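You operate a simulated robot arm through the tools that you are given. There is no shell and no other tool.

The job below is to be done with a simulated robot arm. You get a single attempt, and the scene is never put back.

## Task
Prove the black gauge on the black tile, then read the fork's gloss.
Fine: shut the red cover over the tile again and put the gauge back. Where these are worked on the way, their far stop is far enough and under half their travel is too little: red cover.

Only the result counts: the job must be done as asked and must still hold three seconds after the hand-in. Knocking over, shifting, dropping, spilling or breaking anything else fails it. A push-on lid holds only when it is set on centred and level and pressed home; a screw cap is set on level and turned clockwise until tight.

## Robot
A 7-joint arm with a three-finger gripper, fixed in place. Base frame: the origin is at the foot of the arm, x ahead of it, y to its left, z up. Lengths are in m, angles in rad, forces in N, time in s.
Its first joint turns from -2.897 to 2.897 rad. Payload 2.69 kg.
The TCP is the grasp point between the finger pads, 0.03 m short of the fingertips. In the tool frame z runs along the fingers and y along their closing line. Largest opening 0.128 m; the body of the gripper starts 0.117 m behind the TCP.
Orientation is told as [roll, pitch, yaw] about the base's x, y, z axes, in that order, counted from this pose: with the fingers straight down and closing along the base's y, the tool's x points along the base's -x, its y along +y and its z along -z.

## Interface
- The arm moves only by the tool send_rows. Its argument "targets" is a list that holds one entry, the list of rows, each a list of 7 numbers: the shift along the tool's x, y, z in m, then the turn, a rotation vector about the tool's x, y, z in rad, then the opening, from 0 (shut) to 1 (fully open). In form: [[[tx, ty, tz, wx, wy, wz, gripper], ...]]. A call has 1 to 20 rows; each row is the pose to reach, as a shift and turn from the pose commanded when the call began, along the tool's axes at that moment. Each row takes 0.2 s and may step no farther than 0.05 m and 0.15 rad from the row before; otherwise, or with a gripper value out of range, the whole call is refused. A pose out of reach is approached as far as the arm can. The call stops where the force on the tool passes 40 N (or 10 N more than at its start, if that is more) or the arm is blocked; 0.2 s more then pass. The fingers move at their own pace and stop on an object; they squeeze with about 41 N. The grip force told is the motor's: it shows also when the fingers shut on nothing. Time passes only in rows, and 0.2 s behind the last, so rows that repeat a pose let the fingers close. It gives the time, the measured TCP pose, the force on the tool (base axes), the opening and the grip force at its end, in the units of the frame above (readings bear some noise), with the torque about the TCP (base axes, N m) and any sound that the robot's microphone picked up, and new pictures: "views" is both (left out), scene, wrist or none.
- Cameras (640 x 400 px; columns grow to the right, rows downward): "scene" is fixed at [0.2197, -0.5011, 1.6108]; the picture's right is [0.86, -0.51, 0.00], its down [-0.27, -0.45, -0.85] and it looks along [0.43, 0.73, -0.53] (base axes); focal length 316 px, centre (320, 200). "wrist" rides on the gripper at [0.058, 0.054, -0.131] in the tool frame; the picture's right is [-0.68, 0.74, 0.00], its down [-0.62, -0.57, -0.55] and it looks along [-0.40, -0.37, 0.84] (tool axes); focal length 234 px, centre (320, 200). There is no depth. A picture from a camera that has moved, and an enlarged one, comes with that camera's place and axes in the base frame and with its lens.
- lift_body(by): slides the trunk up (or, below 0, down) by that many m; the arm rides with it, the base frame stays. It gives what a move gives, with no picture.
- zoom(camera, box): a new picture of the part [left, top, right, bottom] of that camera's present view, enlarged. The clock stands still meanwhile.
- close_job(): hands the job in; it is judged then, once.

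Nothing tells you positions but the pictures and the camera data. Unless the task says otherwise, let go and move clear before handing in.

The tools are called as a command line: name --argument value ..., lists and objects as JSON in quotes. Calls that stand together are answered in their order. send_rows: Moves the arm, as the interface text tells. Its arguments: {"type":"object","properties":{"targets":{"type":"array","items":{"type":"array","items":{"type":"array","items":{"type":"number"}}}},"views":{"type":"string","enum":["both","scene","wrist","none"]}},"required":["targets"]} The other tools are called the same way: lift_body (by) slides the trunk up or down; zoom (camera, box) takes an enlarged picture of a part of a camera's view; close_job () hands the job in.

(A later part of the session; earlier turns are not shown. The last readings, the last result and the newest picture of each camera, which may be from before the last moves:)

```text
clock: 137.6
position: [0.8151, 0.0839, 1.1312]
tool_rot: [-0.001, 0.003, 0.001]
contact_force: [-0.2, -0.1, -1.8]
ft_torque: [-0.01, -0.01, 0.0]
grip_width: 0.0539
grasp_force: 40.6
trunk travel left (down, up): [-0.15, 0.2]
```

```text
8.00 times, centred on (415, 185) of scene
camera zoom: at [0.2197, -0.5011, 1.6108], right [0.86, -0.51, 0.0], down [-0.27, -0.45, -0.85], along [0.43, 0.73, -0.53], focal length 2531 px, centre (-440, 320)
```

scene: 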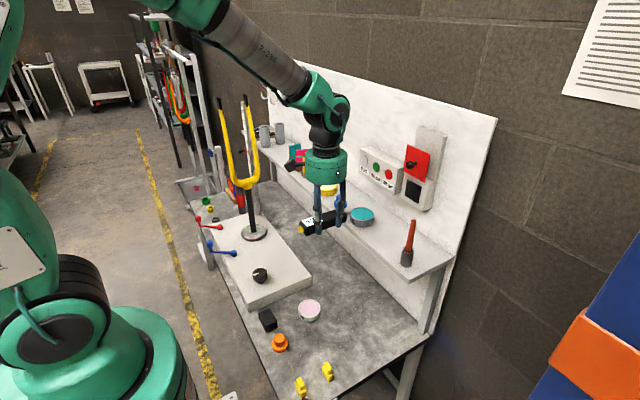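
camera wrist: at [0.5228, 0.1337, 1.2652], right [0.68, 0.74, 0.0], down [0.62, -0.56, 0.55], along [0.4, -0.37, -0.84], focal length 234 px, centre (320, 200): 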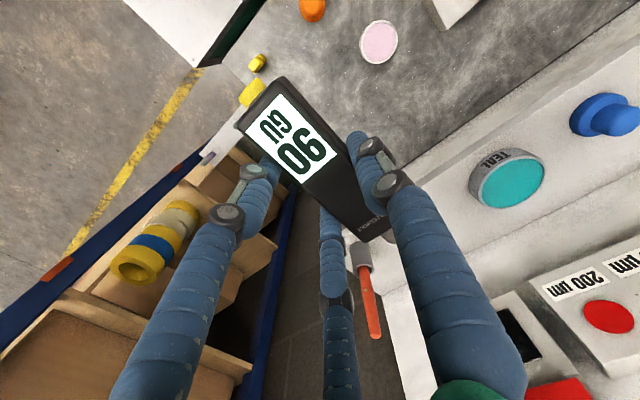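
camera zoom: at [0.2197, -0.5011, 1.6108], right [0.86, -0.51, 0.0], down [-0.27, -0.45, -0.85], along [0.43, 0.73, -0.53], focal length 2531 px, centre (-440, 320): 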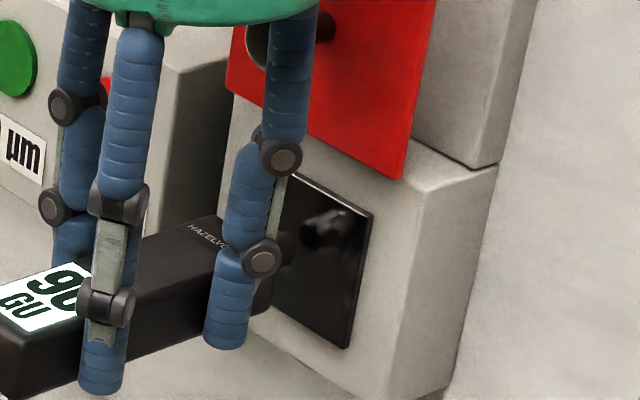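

First, a quick test: I'll touch the plain grey rim just below the tile to see whether the display reacts to other surfaces at all.

send_rows --targets '[[[0, 0, 0.012, 0, 0, 0, 0], [0, 0, 0.025, 0, 0, 0, 0], [0, 0, 0.036, 0, 0, 0, 0], [-0.003, 0, 0.036, 0, 0, 0, 0], [-0.006, 0, 0.036, 0, 0, 0, 0], [-0.0075, 0, 0.036, 0, 0, 0, 0], [-0.009, 0, 0.036, 0, 0, 0, 0], [-0.0105, 0, 0.036, 0, 0, 0, 0], [-0.0105, 0, 0.036, 0, 0, 0, 0]]]' --views "none"

zoom --camera "scene" --box '[375, 165, 440, 215]'

```text
clock: 139.4
position: [0.819, 0.0832, 1.0928]
tool_rot: [-0.002, 0.013, 0.001]
contact_force: [-23.5, -1.3, -2.5]
ft_torque: [0.19, -2.7, -0.03]
grip_width: 0.0538
grasp_force: 41.1
trunk travel left (down, up): [-0.15, 0.2]
stopped in row 8: the force on the tool passed its limit at 43 N (the readings are from after the stop); the commanded pose is now the measured one
```

```text
8.00 times, centred on (408, 190) of scene
camera zoom: at [0.2197, -0.5011, 1.6108], right [0.86, -0.51, 0.0], down [-0.27, -0.45, -0.85], along [0.43, 0.73, -0.53], focal length 2531 px, centre (-380, 280)
```

zoom: 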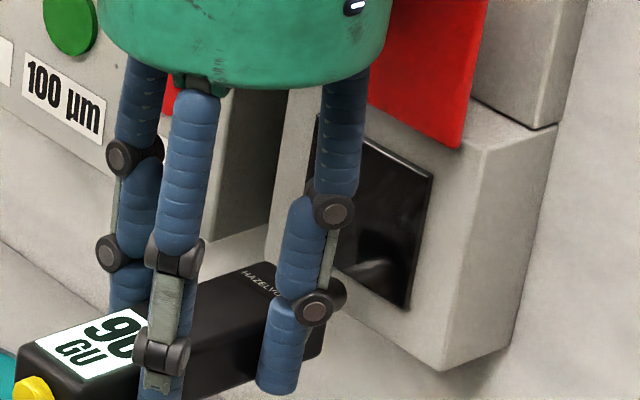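

The palm touched the raised cover's knob at this lower height. I'll back off immediately, rise, and check the cover.

send_rows --targets '[[[0.01, 0, 0, 0, 0, 0, 0], [0.03, 0, 0, 0, 0, 0, 0], [0.045, 0, -0.01, 0, 0, 0, 0], [0.045, 0, -0.038, 0, 0, 0, 0], [0.045, 0, -0.038, 0, 0, 0, 0]]]' --views "none"

zoom --camera "scene" --box '[375, 130, 445, 215]'

zoom --camera "wrist" --box '[200, 60, 440, 260]'

```text
clock: 140.6
position: [0.7761, 0.0837, 1.1325]
tool_rot: [-0.003, 0.008, 0.0]
contact_force: [-0.6, -0.3, -0.5]
ft_torque: [0.04, -0.05, -0.02]
grip_width: 0.054
grasp_force: 41.3
trunk travel left (down, up): [-0.15, 0.2]
```

```text
4.71 times, centred on (410, 172) of scene
camera zoom: at [0.2197, -0.5011, 1.6108], right [0.86, -0.51, 0.0], down [-0.27, -0.45, -0.85], along [0.43, 0.73, -0.53], focal length 1489 px, centre (-104, 329)
```

zoom: 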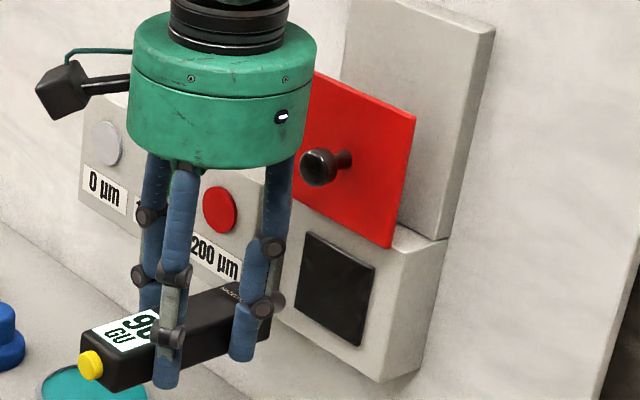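

```text
2.00 times, centred on (320, 160) of wrist
camera zoom: at [0.7202, 0.1377, 1.2642], right [0.68, 0.74, -0.01], down [0.62, -0.56, 0.54], along [0.4, -0.37, -0.84], focal length 468 px, centre (320, 280)
```

zoom: 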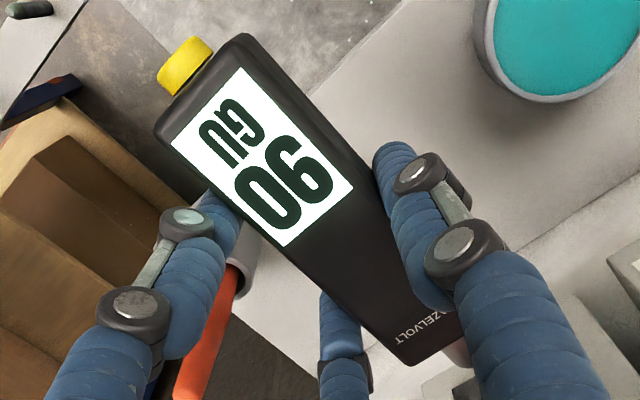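

The cover is undisturbed. Now I'll make the gentle re-prove on the tile itself, straightening the tool slightly.

send_rows --targets '[[[-0.01, 0, 0, 0, -0.003, 0, 0], [-0.022, 0, 0, 0, -0.006, 0, 0], [-0.032, 0, 0, 0, -0.006, 0, 0], [-0.038, 0, 0, 0, -0.006, 0, 0], [-0.0415, 0, 0, 0, -0.006, 0, 0], [-0.043, 0, 0, 0, -0.006, 0, 0], [-0.0445, 0, 0, 0, -0.006, 0, 0], [-0.0445, 0, 0, 0, -0.006, 0, 0]]]' --views "none"

```text
clock: 142.4
position: [0.8228, 0.0829, 1.1325]
tool_rot: [-0.003, 0.003, 0.003]
contact_force: [-7.6, 1.2, 0.1]
ft_torque: [-0.02, 0.03, 0.05]
grip_width: 0.0542
grasp_force: 40.8
trunk travel left (down, up): [-0.15, 0.2]
```

send_rows --targets '[[[-0.0005, 0, 0, 0, 0, 0, 0], [-0.0005, 0, 0, 0, 0, 0, 0], [-0.0005, 0, 0, 0, 0, 0, 0], [-0.0005, 0, 0, 0, 0, 0, 0], [-0.0005, 0, 0, 0, 0, 0, 0], [-0.0005, 0, 0, 0, 0, 0, 0], [-0.0005, 0, 0, 0, 0, 0, 0], [-0.0005, 0, 0, 0, 0, 0, 0], [-0.0005, 0, 0, 0, 0, 0, 0], [-0.0005, 0, 0, 0, 0, 0, 0], [-0.0005, 0, 0, 0, 0, 0, 0], [-0.0005, 0, 0, 0, 0, 0, 0], [-0.0005, 0, 0, 0, 0, 0, 0], [-0.0005, 0, 0, 0, 0, 0, 0], [-0.0005, 0, 0, 0, 0, 0, 0], [-0.0005, 0, 0, 0, 0, 0, 0], [-0.0005, 0, 0, 0, 0, 0, 0], [-0.0005, 0, 0, 0, 0, 0, 0]]]' --views "wrist"

zoom --camera "wrist" --box '[230, 70, 350, 200]'

```text
clock: 146.2
position: [0.821, 0.0834, 1.1312]
tool_rot: [-0.004, 0.003, 0.003]
contact_force: [-16.4, 1.0, -4.6]
ft_torque: [-0.01, 0.6, 0.18]
grip_width: 0.0543
grasp_force: 40.3
trunk travel left (down, up): [-0.15, 0.2]
camera wrist: at [0.7643, 0.1374, 1.2624], right [0.68, 0.74, 0.0], down [0.62, -0.56, 0.55], along [0.4, -0.37, -0.84], focal length 234 px, centre (320, 200)
```

wrist: 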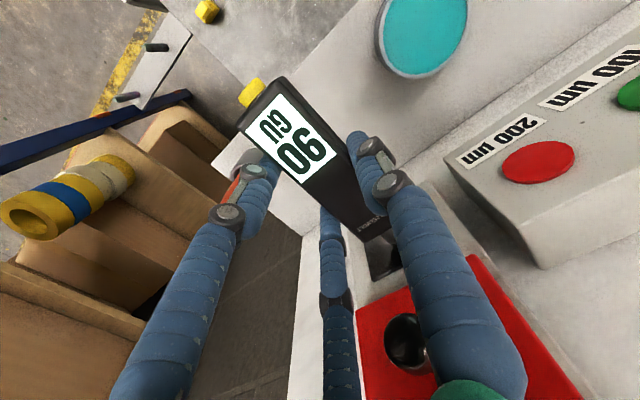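

```text
3.08 times, centred on (290, 135) of wrist
camera zoom: at [0.7643, 0.1374, 1.2624], right [0.68, 0.74, 0.0], down [0.62, -0.56, 0.55], along [0.4, -0.37, -0.84], focal length 720 px, centre (412, 400)
```

zoom: 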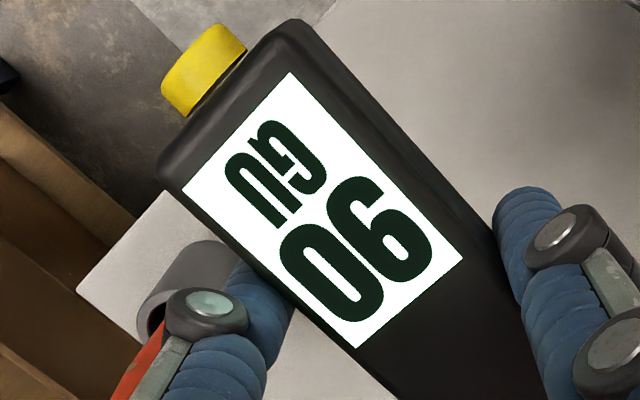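

The gauge is proved again with a long hold. I realise I never actually touched the exact middle of the crown tube, at x ≈ 0.579 and z ≈ 0.915, because I stopped just short there. I'll retreat and go back for that.

send_rows --targets '[[[0.004, 0, 0, 0, 0, 0, 0], [0.015, 0, 0, 0, 0, 0, 0], [0.035, 0, 0, 0, 0, 0, 0], [0.065, 0, 0, 0, 0, 0, 0], [0.1, 0, 0, 0, 0, 0, 0], [0.135, 0, 0, 0, 0, 0, 0], [0.17, 0, 0, 0, 0, 0, 0], [0.205, 0, 0, 0, 0, 0, 0], [0.235, 0, 0, 0, 0, 0, 0], [0.245, 0, 0, 0, 0, 0, 0]]]' --views "none"

send_rows --targets '[[[0, 0.02, 0.005, 0, 0, -0.06, 0], [0, 0.05, 0.015, 0, 0, -0.15, 0], [0, 0.08, 0.025, 0, 0, -0.24, 0], [0, 0.11, 0.035, 0, 0, -0.33, 0], [0, 0.14, 0.045, 0, 0, -0.42, 0], [0, 0.17, 0.055, 0, 0, -0.51, 0], [0, 0.2, 0.065, 0, 0, -0.6, 0], [-0.001, 0.23, 0.075, 0, 0, -0.69, 0], [-0.002, 0.26, 0.085, 0, 0, -0.78, 0], [-0.003, 0.29, 0.095, 0, 0, -0.87, 0], [-0.004, 0.32, 0.105, 0, 0, -0.96, 0], [-0.005, 0.35, 0.118, 0, 0, -1.05, 0], [-0.006, 0.38, 0.13, 0, 0, -1.14, 0], [-0.008, 0.41, 0.142, 0, 0, -1.23, 0], [-0.01, 0.44, 0.154, 0, 0, -1.32, 0], [-0.011, 0.47, 0.166, 0, 0, -1.41, 0], [-0.0115, 0.495, 0.178, 0, 0, -1.5, 0], [-0.0115, 0.515, 0.188, 0, 0, -1.5708, 0], [-0.0115, 0.52, 0.191, 0, 0, -1.5708, 0], [-0.0115, 0.52, 0.191, 0, 0, -1.5708, 0]]]'

```text
clock: 148.4
position: [0.5769, 0.081, 1.1341]
tool_rot: [-0.003, 0.002, 0.001]
contact_force: [-0.6, 0.4, -1.4]
ft_torque: [-0.01, 0.0, 0.01]
grip_width: 0.0543
grasp_force: 41.7
trunk travel left (down, up): [-0.15, 0.2]
```

```text
clock: 152.6
position: [0.5856, 0.6018, 0.9404]
tool_rot: [0.004, 0.002, 1.572]
contact_force: [-0.7, 0.0, -1.9]
ft_torque: [-0.02, -0.04, -0.03]
grip_width: 0.054
grasp_force: 40.9
trunk travel left (down, up): [-0.15, 0.2]
camera wrist: at [0.5348, 0.5446, 1.0714], right [-0.74, 0.67, 0.0], down [0.57, 0.62, 0.54], along [0.37, 0.4, -0.84], focal length 234 px, centre (320, 200)
```

scene: 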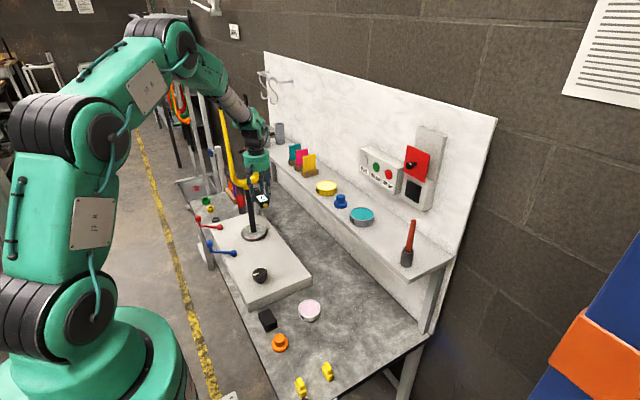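
wrist: 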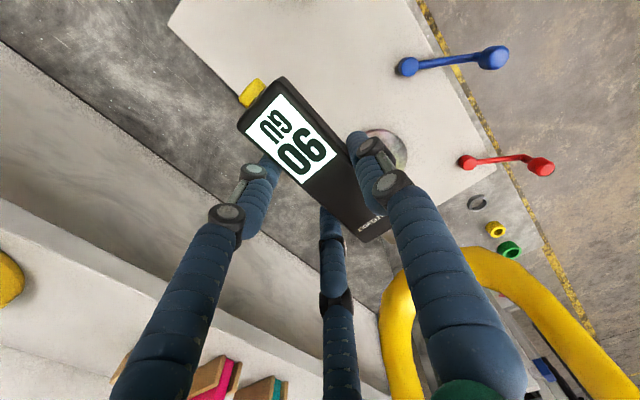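

send_rows --targets '[[[-0.012, 0, 0, 0, 0, 0, 0], [-0.026, 0, 0, 0, 0, 0, 0], [-0.038, 0, 0, 0, 0, 0, 0], [-0.046, 0, 0, 0, 0, 0, 0], [-0.05, 0, 0, 0, 0, 0, 0], [-0.0515, 0, 0, 0, 0, 0, 0], [-0.053, 0, 0, 0, 0, 0, 0], [-0.0545, 0, 0, 0, 0, 0, 0], [-0.056, 0, 0, 0, 0, 0, 0], [-0.0575, 0, 0, 0, 0, 0, 0], [-0.0575, 0, 0, 0, 0, 0, 0]]]' --views "wrist"

zoom --camera "wrist" --box '[340, 180, 440, 280]'

```text
clock: 155.0
position: [0.5866, 0.6578, 0.9399]
tool_rot: [0.006, 0.005, 1.572]
contact_force: [2.6, -29.9, 3.5]
ft_torque: [-0.15, 0.0, 0.03]
grip_width: 0.054
grasp_force: 41.8
trunk travel left (down, up): [-0.15, 0.2]
camera wrist: at [0.5347, 0.5996, 1.0712], right [-0.74, 0.68, 0.0], down [0.57, 0.62, 0.54], along [0.37, 0.4, -0.84], focal length 234 px, centre (320, 200)
```

wrist: 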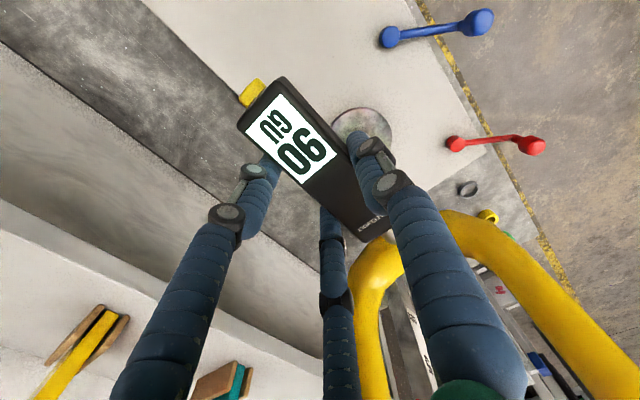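

```text
4.00 times, centred on (390, 230) of wrist
camera zoom: at [0.5347, 0.5996, 1.0712], right [-0.74, 0.68, 0.0], down [0.57, 0.62, 0.54], along [0.37, 0.4, -0.84], focal length 937 px, centre (40, 80)
```

zoom: 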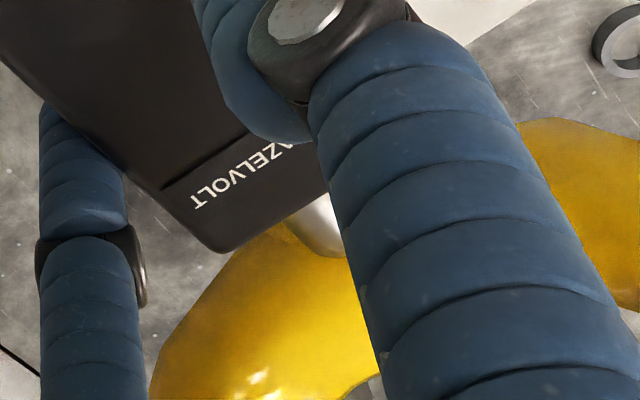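

Still 90 at the crown's exact centre. Since I'm in contact, I'll slide the tip lightly along the crown to see if any part of it produces a reading.

send_rows --targets '[[[0.0015, 0, 0, 0, 0, 0, 0], [0.0015, 0.003, 0, 0, 0, 0, 0], [0.0015, 0.006, 0, 0, 0, 0, 0], [0.0015, 0.009, 0, 0, 0, 0, 0], [0.0015, 0.012, 0, 0, 0, 0, 0], [0.0015, 0.015, 0, 0, 0, 0, 0], [0.0015, 0.015, 0, 0, 0, 0, 0], [0.0015, 0.011, 0, 0, 0, 0, 0], [0.0015, 0.007, 0, 0, 0, 0, 0], [0.0015, 0.003, 0, 0, 0, 0, 0], [0.0015, -0.001, 0, 0, 0, 0, 0], [0.0015, -0.005, 0, 0, 0, 0, 0], [0.0015, -0.009, 0, 0, 0, 0, 0], [0.0015, -0.013, 0, 0, 0, 0, 0], [0.0015, -0.017, 0, 0, 0, 0, 0], [0.0015, -0.021, 0, 0, 0, 0, 0], [0.0015, -0.021, 0, 0, 0, 0, 0]]]' --views "wrist"

```text
clock: 158.6
position: [0.6084, 0.6578, 0.9401]
tool_rot: [0.002, 0.002, 1.573]
contact_force: [-3.5, -22.0, -2.0]
ft_torque: [-0.48, 0.07, 0.63]
grip_width: 0.0542
grasp_force: 40.6
trunk travel left (down, up): [-0.15, 0.2]
camera wrist: at [0.556, 0.5998, 1.0718], right [-0.74, 0.68, 0.0], down [0.57, 0.62, 0.55], along [0.37, 0.4, -0.84], focal length 234 px, centre (320, 200)
```

wrist: 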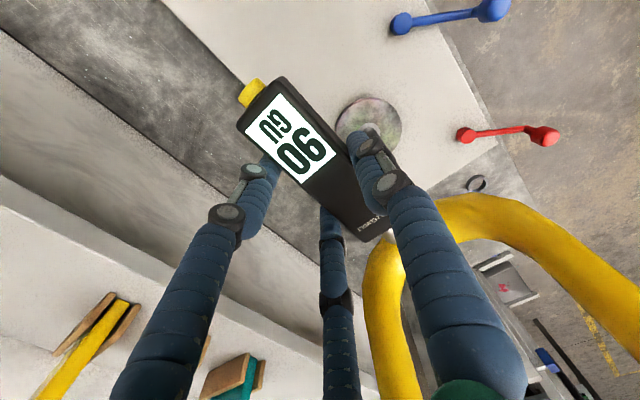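

Nothing along the crown. I'll do one continuous light scan up the front of the left blade, from near the crown to mid-height.

send_rows --targets '[[[0.01, 0, 0, 0, 0, 0, 0], [0.03, 0.01, 0, 0, 0, 0, 0], [0.035, 0.035, -0.015, 0, 0, 0, 0], [0.035, 0.06, -0.035, 0, 0, 0, 0], [0.035, 0.0785, -0.055, 0, 0, 0, 0], [0.02, 0.0785, -0.06, 0, 0, 0, 0], [0.005, 0.0785, -0.06, 0, 0, 0, 0], [-0.002, 0.0785, -0.06, 0, 0, 0, 0], [-0.005, 0.0785, -0.06, 0, 0, 0, 0], [-0.0075, 0.0785, -0.06, 0, 0, 0, 0], [-0.0075, 0.0785, -0.06, 0, 0, 0, 0]]]' --views "none"

```text
clock: 161.0
position: [0.5299, 0.6641, 0.9999]
tool_rot: [0.004, 0.005, 1.572]
contact_force: [-7.0, -17.2, -5.1]
ft_torque: [-0.67, 0.09, 0.64]
grip_width: 0.0542
grasp_force: 41.0
trunk travel left (down, up): [-0.15, 0.2]
```

send_rows --targets '[[[0, 0, -0.01, 0, 0, 0, 0], [0, 0, -0.02, 0, 0, 0, 0], [-0.0003, 0, -0.03, 0, 0, 0, 0], [-0.0008, 0, -0.04, 0, 0, 0, 0], [-0.0014, 0, -0.05, 0, 0, 0, 0], [-0.002, 0, -0.06, 0, 0, 0, 0], [-0.0029, 0, -0.07, 0, 0, 0, 0], [-0.004, 0, -0.08, 0, 0, 0, 0], [-0.0053, 0, -0.09, 0, 0, 0, 0], [-0.0067, 0, -0.1, 0, 0, 0, 0], [-0.0084, 0, -0.11, 0, 0, 0, 0], [-0.0102, 0, -0.12, 0, 0, 0, 0], [-0.0122, 0, -0.13, 0, 0, 0, 0], [-0.0145, 0, -0.14, 0, 0, 0, 0], [-0.017, 0, -0.15, 0, 0, 0, 0], [-0.0195, 0, -0.16, 0, 0, 0, 0]]]' --views "wrist"

zoom --camera "scene" --box '[205, 90, 275, 180]'

```text
clock: 164.4
position: [0.5303, 0.6842, 1.1596]
tool_rot: [0.004, 0.003, 1.571]
contact_force: [-3.5, -16.5, -3.6]
ft_torque: [-0.5, 0.07, 0.38]
grip_width: 0.0542
grasp_force: 41.1
trunk travel left (down, up): [-0.15, 0.2]
camera wrist: at [0.4786, 0.6272, 1.2913], right [-0.74, 0.68, 0.0], down [0.57, 0.62, 0.54], along [0.37, 0.4, -0.84], focal length 234 px, centre (320, 200)
```

wrist: 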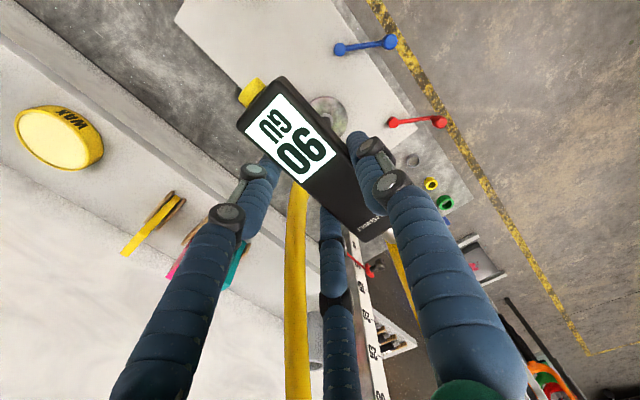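

```text
4.44 times, centred on (240, 135) of scene
camera zoom: at [0.2197, -0.5011, 1.6108], right [0.86, -0.51, 0.0], down [-0.27, -0.45, -0.85], along [0.43, 0.73, -0.53], focal length 1406 px, centre (676, 489)
```

zoom: 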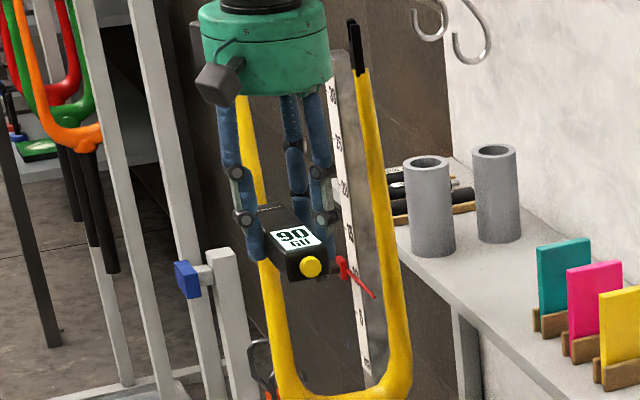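

Nothing up to mid-blade on the front. I'll also scan the full length of the left blade's outer side before concluding. Swinging back to point +x.

send_rows --targets '[[[0.01, 0, 0, 0, 0, 0, 0], [0.04, 0, 0, 0, 0, 0, 0], [0.075, 0.005, 0, 0, 0, 0.05, 0], [0.09, 0.02, 0, 0, 0, 0.18, 0], [0.095, 0.035, 0, 0, 0, 0.32, 0], [0.095, 0.05, 0, 0, 0, 0.46, 0], [0.095, 0.065, 0, 0, 0, 0.6, 0], [0.095, 0.08, 0, 0, 0, 0.74, 0], [0.095, 0.095, 0, 0, 0, 0.88, 0], [0.095, 0.11, 0, 0, 0, 1.02, 0], [0.095, 0.125, 0, 0, 0, 1.16, 0], [0.095, 0.14, 0, 0, 0, 1.3, 0], [0.095, 0.145, 0, 0, 0, 1.44, 0], [0.09, 0.145, 0, 0, 0, 1.57, 0], [0.055, 0.145, -0.01, 0, 0, 1.57, 0], [0.015, 0.145, -0.025, 0, 0, 1.57, 0], [-0.025, 0.145, -0.035, 0, 0, 1.57, 0], [-0.06, 0.145, -0.035, 0, 0, 1.57, 0], [-0.085, 0.145, -0.035, 0, 0, 1.57, 0], [-0.085, 0.145, -0.035, 0, 0, 1.57, 0]]]'

zoom --camera "scene" --box '[200, 105, 250, 145]'

zoom --camera "wrist" --box '[350, 180, 480, 340]'

```text
clock: 168.6
position: [0.3856, 0.7703, 1.1961]
tool_rot: [-0.003, 0.004, 0.003]
contact_force: [0.0, 0.4, -1.6]
ft_torque: [-0.09, -0.02, -0.01]
grip_width: 0.0542
grasp_force: 41.2
trunk travel left (down, up): [-0.15, 0.2]
camera wrist: at [0.3287, 0.826, 1.3267], right [0.67, 0.74, 0.0], down [0.62, -0.56, 0.55], along [0.4, -0.37, -0.84], focal length 234 px, centre (320, 200)
```

scene: 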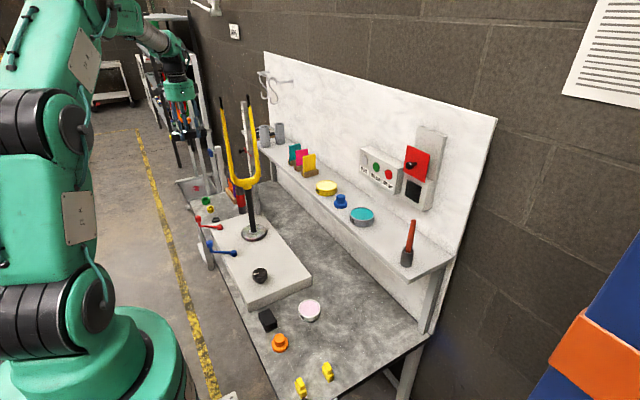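
wrist: 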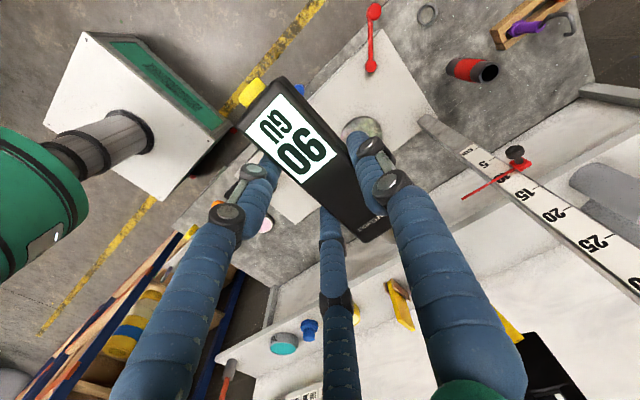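

```text
10.00 times, centred on (225, 125) of scene
camera zoom: at [0.2197, -0.5011, 1.6108], right [0.86, -0.51, 0.0], down [-0.27, -0.45, -0.85], along [0.43, 0.73, -0.53], focal length 3164 px, centre (1270, 950)
```

zoom: 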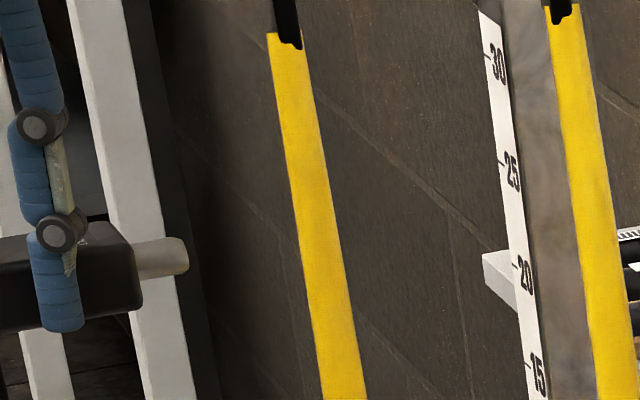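

```text
2.50 times, centred on (415, 260) of wrist
camera zoom: at [0.3287, 0.826, 1.3267], right [0.67, 0.74, 0.0], down [0.62, -0.56, 0.55], along [0.4, -0.37, -0.84], focal length 585 px, centre (82, 50)
```

zoom: 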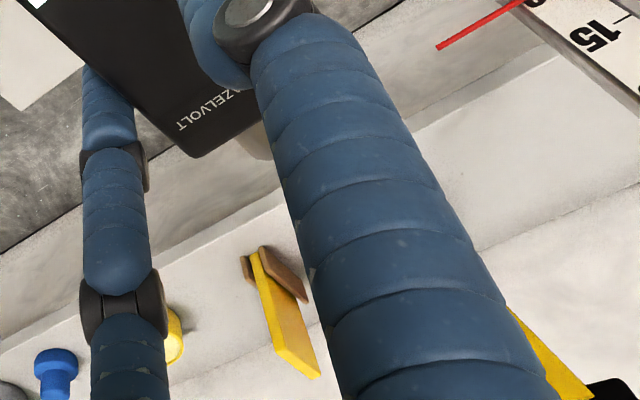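

send_rows --targets '[[[-0.015, 0.006, 0, 0, 0, 0, 0], [-0.03, 0.0122, 0, 0, 0, 0, 0], [-0.04, 0.0122, 0, 0, 0, 0, 0], [-0.043, 0.0122, 0, 0, 0, 0, 0], [-0.0445, 0.0122, 0, 0, 0, 0, 0], [-0.046, 0.0122, 0, 0, 0, 0, 0], [-0.0475, 0.0122, 0, 0, 0, 0, 0], [-0.049, 0.0122, 0, 0, 0, 0, 0], [-0.049, 0.0122, 0, 0, 0, 0, 0]]]' --views "none"

zoom --camera "scene" --box '[205, 110, 250, 145]'

```text
clock: 170.6
position: [0.4338, 0.7821, 1.1943]
tool_rot: [-0.003, 0.003, 0.001]
contact_force: [-1.9, -0.3, -1.4]
ft_torque: [0.0, 0.06, -0.01]
grip_width: 0.054
grasp_force: 41.3
trunk travel left (down, up): [-0.15, 0.2]
```

```text
11.43 times, centred on (228, 128) of scene
camera zoom: at [0.2197, -0.5011, 1.6108], right [0.86, -0.51, 0.0], down [-0.27, -0.45, -0.85], along [0.43, 0.73, -0.53], focal length 3615 px, centre (1377, 1029)
```

zoom: 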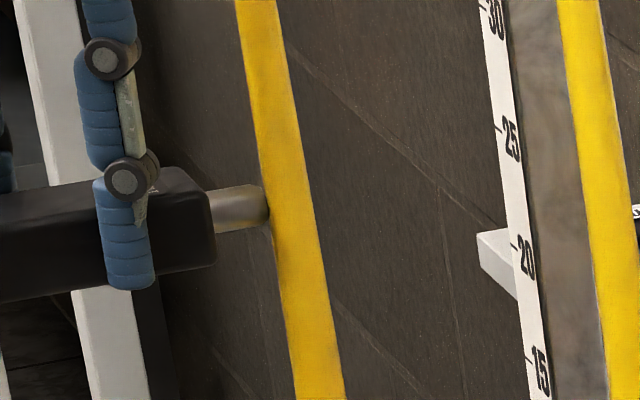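

send_rows --targets '[[[-0.0005, -0.003, 0.011, 0, 0, 0, 0], [0.0005, -0.0059, 0.022, 0, 0, 0, 0], [0.0017, -0.0086, 0.033, 0, 0, 0, 0], [0.0028, -0.011, 0.044, 0, 0, 0, 0], [0.0038, -0.0133, 0.055, 0, 0, 0, 0], [0.0044, -0.0153, 0.066, 0, 0, 0, 0], [0.0047, -0.0172, 0.077, 0, 0, 0, 0], [0.0049, -0.0188, 0.088, 0, 0, 0, 0], [0.005, -0.0202, 0.099, 0, 0, 0, 0], [0.0051, -0.0215, 0.11, 0, 0, 0, 0], [0.0052, -0.0225, 0.121, 0, 0, 0, 0], [0.0053, -0.0233, 0.132, 0, 0, 0, 0], [0.0054, -0.0239, 0.143, 0, 0, 0, 0], [0.0055, -0.0243, 0.154, 0, 0, 0, 0], [0.0055, -0.0245, 0.165, 0, 0, 0, 0], [0.0055, -0.0245, 0.176, 0, 0, 0, 0], [0.0055, -0.0245, 0.187, 0, 0, 0, 0]]]' --views "wrist"

zoom --camera "scene" --box '[205, 145, 255, 190]'

```text
clock: 174.2
position: [0.4264, 0.7586, 1.0072]
tool_rot: [-0.003, 0.003, 0.005]
contact_force: [-22.8, 1.5, 3.1]
ft_torque: [0.05, 0.14, 0.31]
grip_width: 0.0541
grasp_force: 40.5
trunk travel left (down, up): [-0.15, 0.2]
camera wrist: at [0.3694, 0.8118, 1.1388], right [0.67, 0.74, 0.0], down [0.62, -0.56, 0.55], along [0.4, -0.37, -0.84], focal length 234 px, centre (320, 200)
```

wrist: 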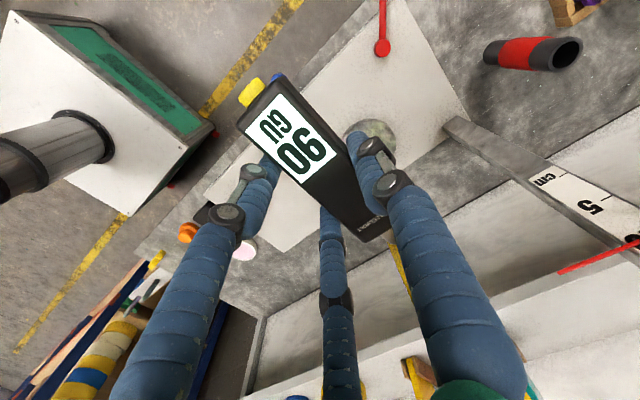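

```text
8.89 times, centred on (230, 168) of scene
camera zoom: at [0.2197, -0.5011, 1.6108], right [0.86, -0.51, 0.0], down [-0.27, -0.45, -0.85], along [0.43, 0.73, -0.53], focal length 2812 px, centre (1120, 489)
```

zoom: 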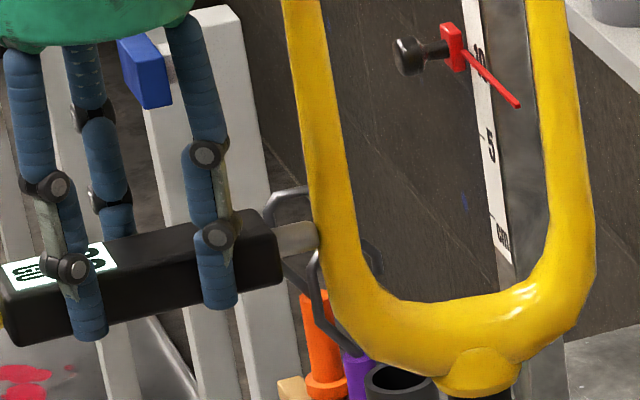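

I've now touched the fork's paint squarely at many places (crown, front and side of the blades). I believe the reading is as taken as it can be: the display steadily holds 90 GU. Next I'll go round to turn the fork back to its starting angle.

send_rows --targets '[[[0.015, 0, 0, 0, 0, 0, 0], [0.045, 0, 0, 0, 0, 0, 0], [0.06, -0.03, 0, 0, 0, 0, 0], [0.06, -0.07, 0, 0, 0, 0, 0], [0.06, -0.11, 0, 0, 0, 0, 0], [0.06, -0.15, -0.01, 0, 0, 0, 0], [0.045, -0.17, -0.02, 0, 0, -0.1, 0], [0.02, -0.175, -0.024, 0, 0, -0.24, 0], [-0.005, -0.175, -0.024, 0, 0, -0.38, 0], [-0.03, -0.175, -0.024, 0, 0, -0.52, 0], [-0.055, -0.175, -0.024, 0, 0, -0.66, 0], [-0.08, -0.175, -0.024, 0, 0, -0.8, 0], [-0.105, -0.175, -0.024, 0, 0, -0.94, 0], [-0.13, -0.175, -0.024, 0, 0, -1.08, 0], [-0.155, -0.175, -0.024, 0, 0, -1.22, 0], [-0.18, -0.175, -0.024, 0, 0, -1.36, 0], [-0.205, -0.175, -0.024, 0, 0, -1.48, 0], [-0.2201, -0.175, -0.024, 0, 0, -1.566, 0], [-0.2201, -0.175, -0.024, 0, 0, -1.566, 0]]]' --views "none"

zoom --camera "scene" --box '[210, 90, 270, 150]'

zoom --camera "scene" --box '[225, 145, 275, 200]'

```text
clock: 178.2
position: [0.6485, 0.5833, 1.0311]
tool_rot: [0.003, 0.003, 1.568]
contact_force: [0.5, -1.2, -2.5]
ft_torque: [0.0, 0.01, 0.0]
grip_width: 0.0541
grasp_force: 40.7
trunk travel left (down, up): [-0.15, 0.2]
```

```text
6.67 times, centred on (240, 120) of scene
camera zoom: at [0.2197, -0.5011, 1.6108], right [0.86, -0.51, 0.0], down [-0.27, -0.45, -0.85], along [0.43, 0.73, -0.53], focal length 2109 px, centre (853, 733)
```

zoom: 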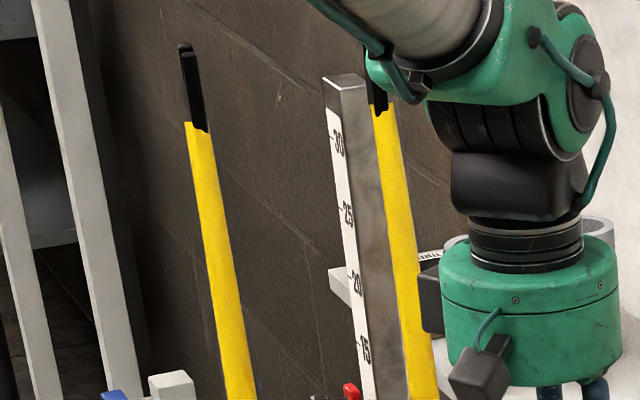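

```text
7.27 times, centred on (250, 172) of scene
camera zoom: at [0.2197, -0.5011, 1.6108], right [0.86, -0.51, 0.0], down [-0.27, -0.45, -0.85], along [0.43, 0.73, -0.53], focal length 2301 px, centre (829, 400)
```

zoom: 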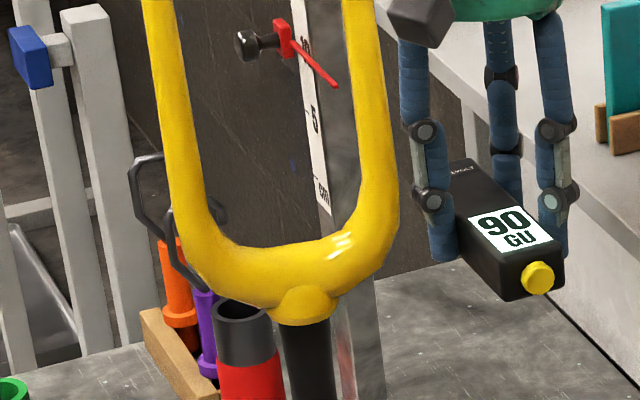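

send_rows --targets '[[[-0.02, 0.001, 0, 0, 0, 0, 0], [-0.04, 0.002, 0, 0, 0, 0, 0], [-0.055, 0.002, 0, 0, 0, 0, 0], [-0.064, 0.002, 0, 0, 0, 0, 0], [-0.069, 0.002, 0, 0, 0, 0, 0], [-0.071, 0.002, 0, 0, 0, 0, 0], [-0.073, 0.002, 0, 0, 0, 0, 0], [-0.0745, 0.002, 0, 0, 0, 0, 0], [-0.076, 0.002, 0, 0, 0, 0, 0], [-0.0765, 0.002, 0, 0, 0, 0, 0], [-0.0765, 0.002, 0, 0, 0, 0, 0], [-0.0765, 0.002, 0, 0, 0, 0, 0]]]' --views "none"

zoom --camera "scene" --box '[210, 90, 270, 150]'

```text
clock: 180.8
position: [0.6466, 0.6594, 1.0303]
tool_rot: [0.003, 0.001, 1.569]
contact_force: [2.7, -8.5, -2.8]
ft_torque: [-0.28, -0.13, -0.15]
grip_width: 0.0538
grasp_force: 41.1
trunk travel left (down, up): [-0.15, 0.2]
```

```text
6.67 times, centred on (240, 120) of scene
camera zoom: at [0.2197, -0.5011, 1.6108], right [0.86, -0.51, 0.0], down [-0.27, -0.45, -0.85], along [0.43, 0.73, -0.53], focal length 2109 px, centre (853, 733)
```

zoom: 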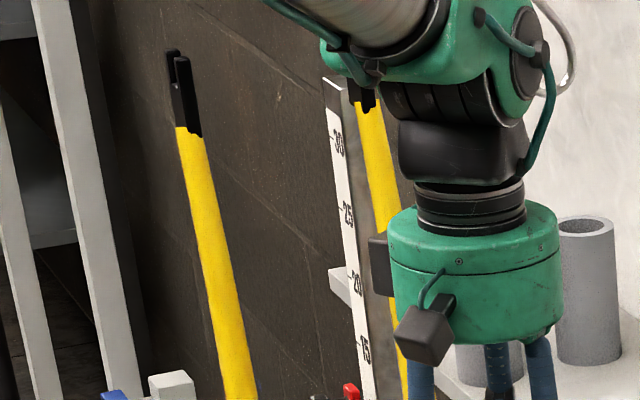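

The fork's angle matches the start again. I'll retreat and carry the gauge back above its place on the bench.

send_rows --targets '[[[0.01, 0, 0, 0, 0, 0, 0], [0.04, 0.003, 0, 0, 0, 0, 0], [0.075, 0.007, 0, 0, 0, 0.03, 0], [0.11, 0.011, 0, 0, 0, 0.12, 0], [0.143, 0.015, 0.003, 0, 0, 0.21, 0], [0.176, 0.02, 0.008, 0, 0, 0.3, 0], [0.209, 0.025, 0.015, 0, 0, 0.4, 0], [0.242, 0.03, 0.025, 0, 0, 0.5, 0], [0.275, 0.035, 0.037, 0, 0, 0.6, 0], [0.308, 0.04, 0.05, 0, 0, 0.7, 0], [0.341, 0.045, 0.065, 0, 0, 0.8, 0], [0.374, 0.05, 0.082, 0, 0, 0.9, 0], [0.407, 0.055, 0.1, 0, 0, 1.0, 0], [0.44, 0.06, 0.118, 0, 0, 1.1, 0], [0.473, 0.065, 0.138, 0, 0, 1.2, 0], [0.506, 0.068, 0.158, 0, 0, 1.31, 0], [0.539, 0.072, 0.18, 0, 0, 1.42, 0], [0.565, 0.0746, 0.203, 0, 0, 1.52, 0], [0.5784, 0.0746, 0.225, 0, 0, 1.593, 0], [0.5784, 0.0746, 0.2303, 0, 0, 1.593, 0]]]'

zoom --camera "scene" --box '[205, 85, 275, 245]'

```text
clock: 185.0
position: [0.5711, 0.0798, 0.8028]
tool_rot: [-0.003, 0.004, -0.025]
contact_force: [-0.2, 0.0, -1.4]
ft_torque: [-0.01, 0.02, -0.03]
grip_width: 0.0543
grasp_force: 41.2
trunk travel left (down, up): [-0.15, 0.2]
camera wrist: at [0.5154, 0.1359, 0.9338], right [0.69, 0.72, 0.0], down [0.6, -0.58, 0.55], along [0.39, -0.38, -0.84], focal length 234 px, centre (320, 200)
```

scene: 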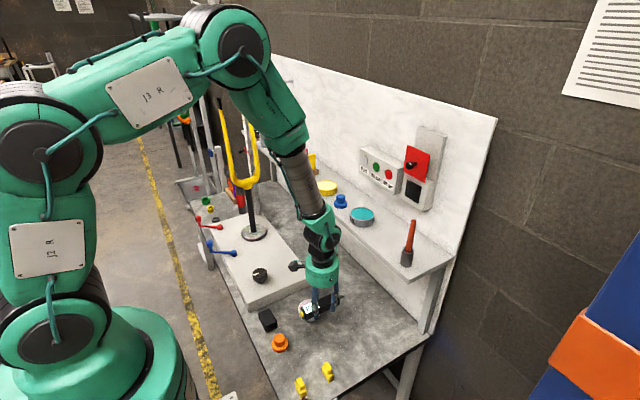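
wrist: 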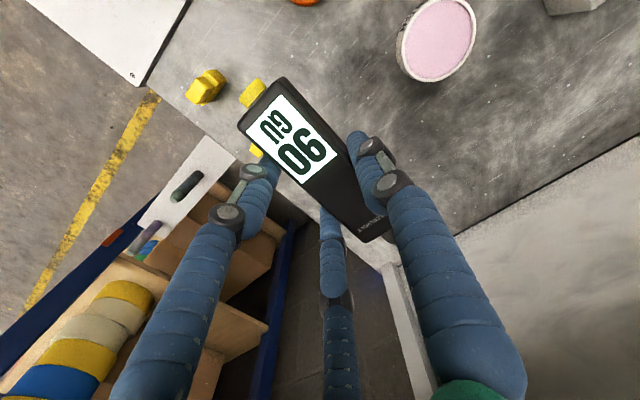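

```text
2.50 times, centred on (240, 165) of scene
camera zoom: at [0.2197, -0.5011, 1.6108], right [0.86, -0.51, 0.0], down [-0.27, -0.45, -0.85], along [0.43, 0.73, -0.53], focal length 791 px, centre (520, 288)
```

zoom: 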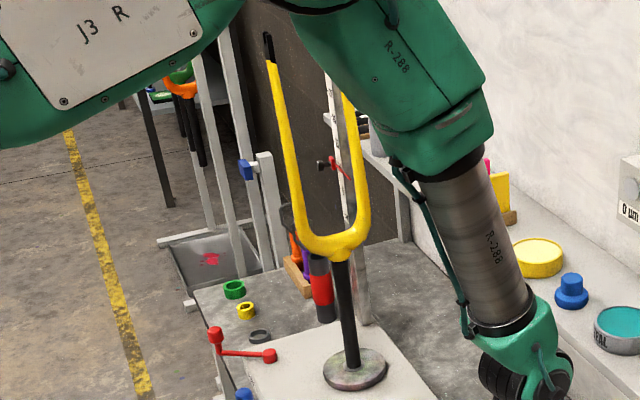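

I'm above the gauge's place. Lowering it gently to the bench.

send_rows --targets '[[[0, 0, 0.03, 0, 0, 0, 0], [0, 0, 0.065, 0, 0, 0, 0], [0, 0, 0.1, 0, 0, 0, 0], [0, 0, 0.135, 0, 0, 0, 0], [0, 0, 0.165, 0, 0, 0, 0], [0, 0, 0.185, 0, 0, 0, 0], [0, 0, 0.197, 0, 0, 0, 0], [0, 0, 0.203, 0, 0, 0, 0], [0, 0, 0.203, 0, 0, 0, 0]]]'

zoom --camera "scene" --box '[285, 310, 355, 365]'

```text
clock: 187.0
position: [0.5697, 0.081, 0.5991]
tool_rot: [-0.005, 0.004, -0.024]
contact_force: [0.2, 0.2, -1.6]
ft_torque: [0.01, 0.05, 0.02]
grip_width: 0.0542
grasp_force: 41.1
trunk travel left (down, up): [-0.15, 0.2]
camera wrist: at [0.5147, 0.137, 0.7305], right [0.69, 0.72, 0.0], down [0.6, -0.58, 0.55], along [0.39, -0.38, -0.84], focal length 234 px, centre (320, 200)
```

scene: 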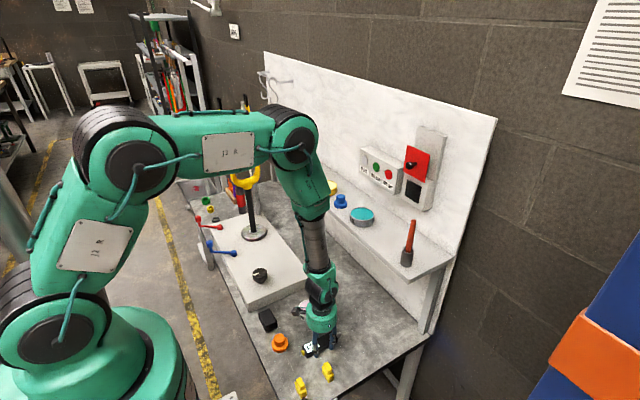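
wrist: 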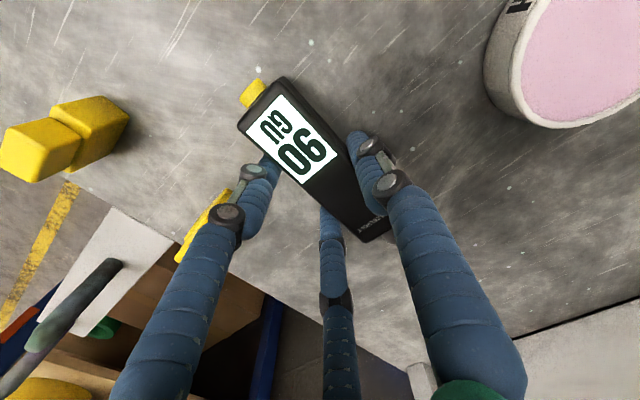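

```text
7.27 times, centred on (320, 338) of scene
camera zoom: at [0.2197, -0.5011, 1.6108], right [0.86, -0.51, 0.0], down [-0.27, -0.45, -0.85], along [0.43, 0.73, -0.53], focal length 2301 px, centre (320, -800)
```

zoom: 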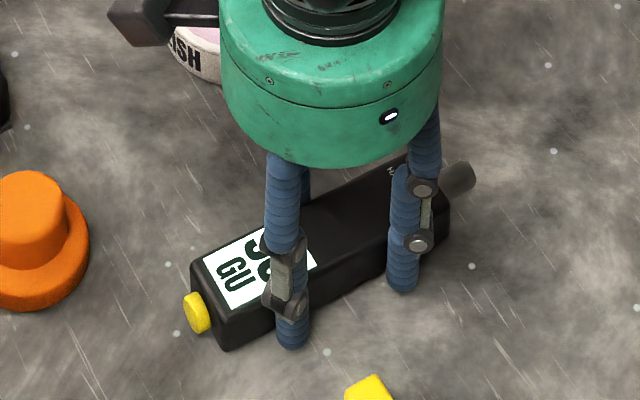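

send_rows --targets '[[[-0.003, 0.003, 0, 0, 0, 0, 0], [-0.006, 0.006, 0, 0, 0, 0, 0], [-0.006, 0.006, 0.003, 0, 0, 0, 0], [-0.006, 0.006, 0.005, 0, 0, 0, 0], [-0.006, 0.006, 0.005, 0, 0, 0, 0]]]' --views "none"

zoom --camera "scene" --box '[296, 326, 346, 360]'

```text
clock: 188.2
position: [0.5759, 0.0864, 0.5952]
tool_rot: [-0.004, 0.003, -0.023]
contact_force: [-0.4, 0.7, -0.6]
ft_torque: [-0.01, 0.05, 0.03]
grip_width: 0.0539
grasp_force: 40.9
trunk travel left (down, up): [-0.15, 0.2]
```

```text
11.76 times, centred on (321, 343) of scene
camera zoom: at [0.2197, -0.5011, 1.6108], right [0.86, -0.51, 0.0], down [-0.27, -0.45, -0.85], along [0.43, 0.73, -0.53], focal length 3722 px, centre (308, -1482)
```

zoom: 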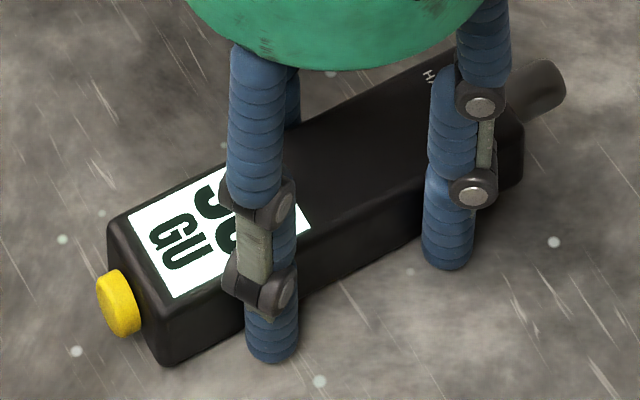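

send_rows --targets '[[[0.003, -0.004, 0, 0, 0, 0, 0], [0.003, -0.005, 0.0015, 0, 0, 0, 0], [0.003, -0.005, 0.003, 0, 0, 0, 0], [0.003, -0.005, 0.004, 0, 0, 0, 0], [0.003, -0.005, 0.004, 0, 0, 0, 0]]]' --views "none"

zoom --camera "scene" --box '[296, 326, 346, 360]'

```text
clock: 189.4
position: [0.5734, 0.0812, 0.5926]
tool_rot: [-0.003, 0.003, -0.024]
contact_force: [-2.5, -0.8, 23.2]
ft_torque: [0.73, 1.64, 0.05]
grip_width: 0.0541
grasp_force: 40.9
trunk travel left (down, up): [-0.15, 0.2]
```

```text
11.76 times, centred on (321, 343) of scene
camera zoom: at [0.2197, -0.5011, 1.6108], right [0.86, -0.51, 0.0], down [-0.27, -0.45, -0.85], along [0.43, 0.73, -0.53], focal length 3722 px, centre (308, -1482)
```

zoom: 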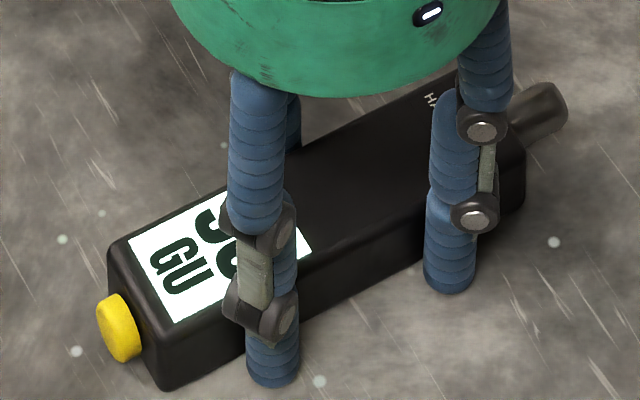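

The gauge is back on the bench within about a millimetre of its original place. I'll ease the pressure, open the fingers fully, then rise straight up.

send_rows --targets '[[[0, 0, -0.001, 0, 0, 0, 0], [0, 0, -0.001, 0, 0, 0, 0.43], [0, 0, -0.001, 0, 0, 0, 0.5], [0, 0, -0.001, 0, 0, 0, 0.7], [0, 0, -0.001, 0, 0, 0, 1.0], [0, 0, -0.001, 0, 0, 0, 1.0], [0, 0, -0.001, 0, 0, 0, 1.0], [0, 0, -0.015, 0, 0, 0, 1.0], [0, 0, -0.045, 0, 0, 0, 1.0], [0, 0, -0.085, 0, 0, 0, 1.0], [0, 0, -0.13, 0, 0, 0, 1.0], [0, 0, -0.175, 0, 0, 0, 1.0]]]'

zoom --camera "scene" --box '[296, 326, 346, 360]'

```text
clock: 192.0
position: [0.5745, 0.0817, 0.7677]
tool_rot: [-0.003, 0.005, -0.023]
contact_force: [0.8, -0.4, -0.9]
ft_torque: [-0.02, 0.0, -0.03]
grip_width: 0.1281
grasp_force: 0.1
trunk travel left (down, up): [-0.15, 0.2]
camera wrist: at [0.5201, 0.1382, 0.8992], right [0.69, 0.72, -0.01], down [0.6, -0.58, 0.55], along [0.39, -0.38, -0.84], focal length 234 px, centre (320, 200)
```

scene: 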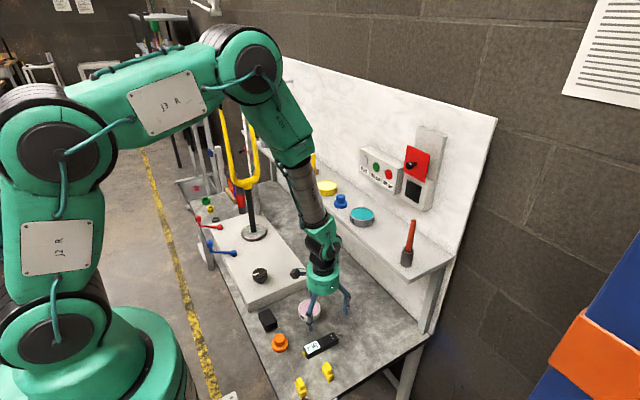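
wrist: 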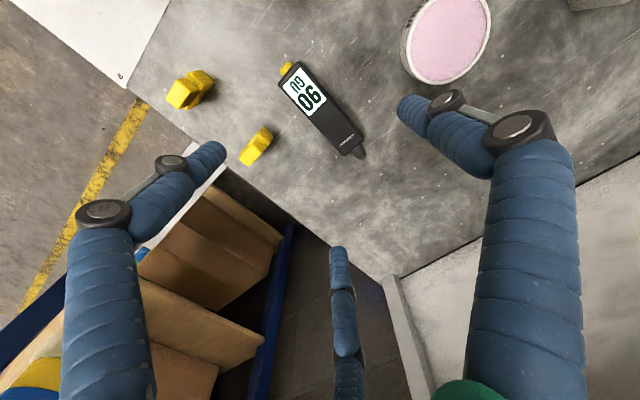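

```text
11.76 times, centred on (321, 343) of scene
camera zoom: at [0.2197, -0.5011, 1.6108], right [0.86, -0.51, 0.0], down [-0.27, -0.45, -0.85], along [0.43, 0.73, -0.53], focal length 3722 px, centre (308, -1482)
```

zoom: 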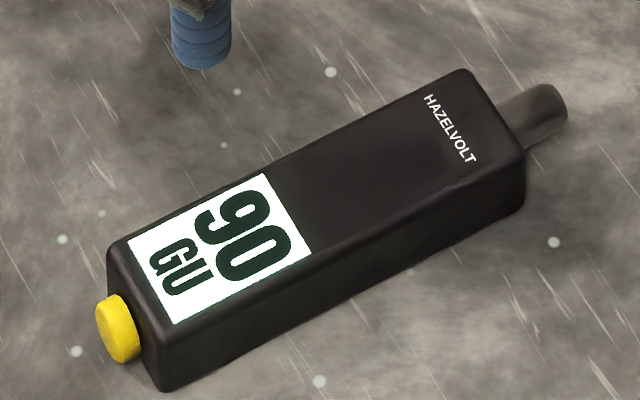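

The gauge sits neatly in its original place, clear of the gripper. Next is the cover: I'll raise the arm and turn toward the knob.

send_rows --targets '[[[0, 0, -0.03, 0, 0, 0, 1.0], [0, 0, -0.07, 0, 0, -0.005, 1.0], [0, 0, -0.11, 0, 0, -0.01, 0.8], [0, 0, -0.15, 0, 0, -0.015, 0.7], [0, 0, -0.19, 0, 0, -0.02, 0.6], [0, 0, -0.23, 0, 0, -0.023, 0.5], [0, 0, -0.27, 0, 0, -0.023, 0.5], [0, 0, -0.31, 0, 0, -0.023, 0.5], [0, 0, -0.35, 0, 0, -0.023, 0.5], [0, 0, -0.39, 0, 0, -0.023, 0.5], [0, 0, -0.43, 0, 0, -0.023, 0.5], [0, 0, -0.46, 0, 0, -0.023, 0.5], [0, 0, -0.46, 0, 0, -0.023, 0.5]]]' --views "none"

send_rows --targets '[[[-0.005, 0, 0, 0, -0.06, 0, 0.5], [-0.025, 0.001, 0, 0, -0.17, 0, 0.5], [-0.045, 0.002, -0.003, 0, -0.29, 0, 0.5], [-0.065, 0.003, -0.006, 0, -0.41, 0, 0.5], [-0.085, 0.004, -0.01, 0, -0.53, 0, 0.5], [-0.105, 0.005, -0.014, 0, -0.65, 0, 0.5], [-0.125, 0.006, -0.018, 0, -0.77, 0, 0.5], [-0.145, 0.007, -0.022, 0, -0.89, 0, 0.5], [-0.165, 0.008, -0.026, 0, -1.01, 0, 0.5], [-0.182, 0.009, -0.029, 0, -1.12, 0, 0.5], [-0.19, 0.009, -0.029, 0, -1.2, 0, 0.5], [-0.19, 0.009, -0.029, 0, -1.2, 0, 0.5]]]'

```text
clock: 194.8
position: [0.5746, 0.0812, 1.2261]
tool_rot: [-0.002, 0.003, -0.002]
contact_force: [0.4, 0.0, 0.3]
ft_torque: [-0.01, -0.02, -0.03]
grip_width: 0.0641
grasp_force: 0.0
trunk travel left (down, up): [-0.15, 0.2]
```

```text
clock: 197.4
position: [0.765, 0.0901, 1.2545]
tool_rot: [-0.008, -1.197, 0.006]
contact_force: [0.4, -0.2, -0.7]
ft_torque: [-0.02, 0.0, -0.03]
grip_width: 0.0645
grasp_force: 0.1
trunk travel left (down, up): [-0.15, 0.2]
camera wrist: at [0.6236, 0.1459, 1.2474], right [0.25, 0.74, 0.63], down [-0.29, -0.56, 0.78], along [0.93, -0.37, 0.07], focal length 234 px, centre (320, 200)
```

scene: 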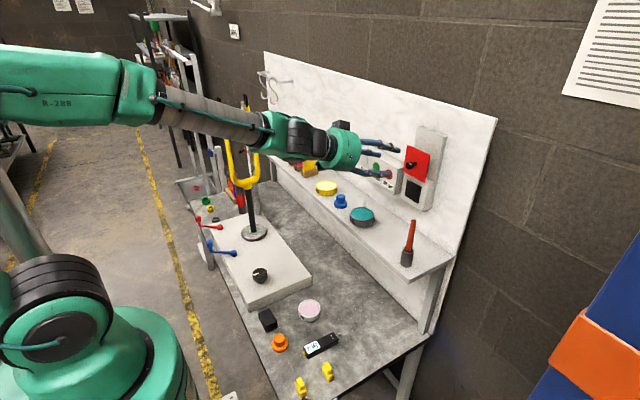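
wrist: 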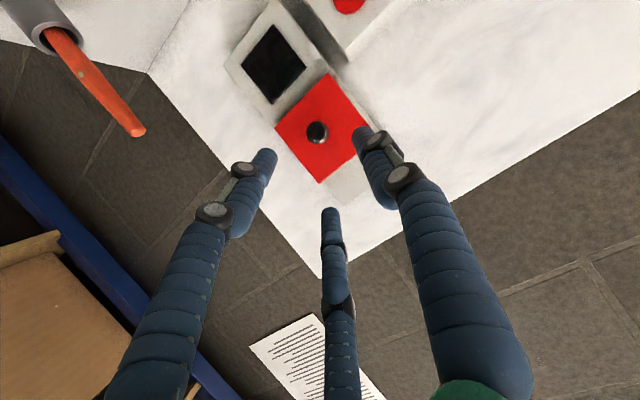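

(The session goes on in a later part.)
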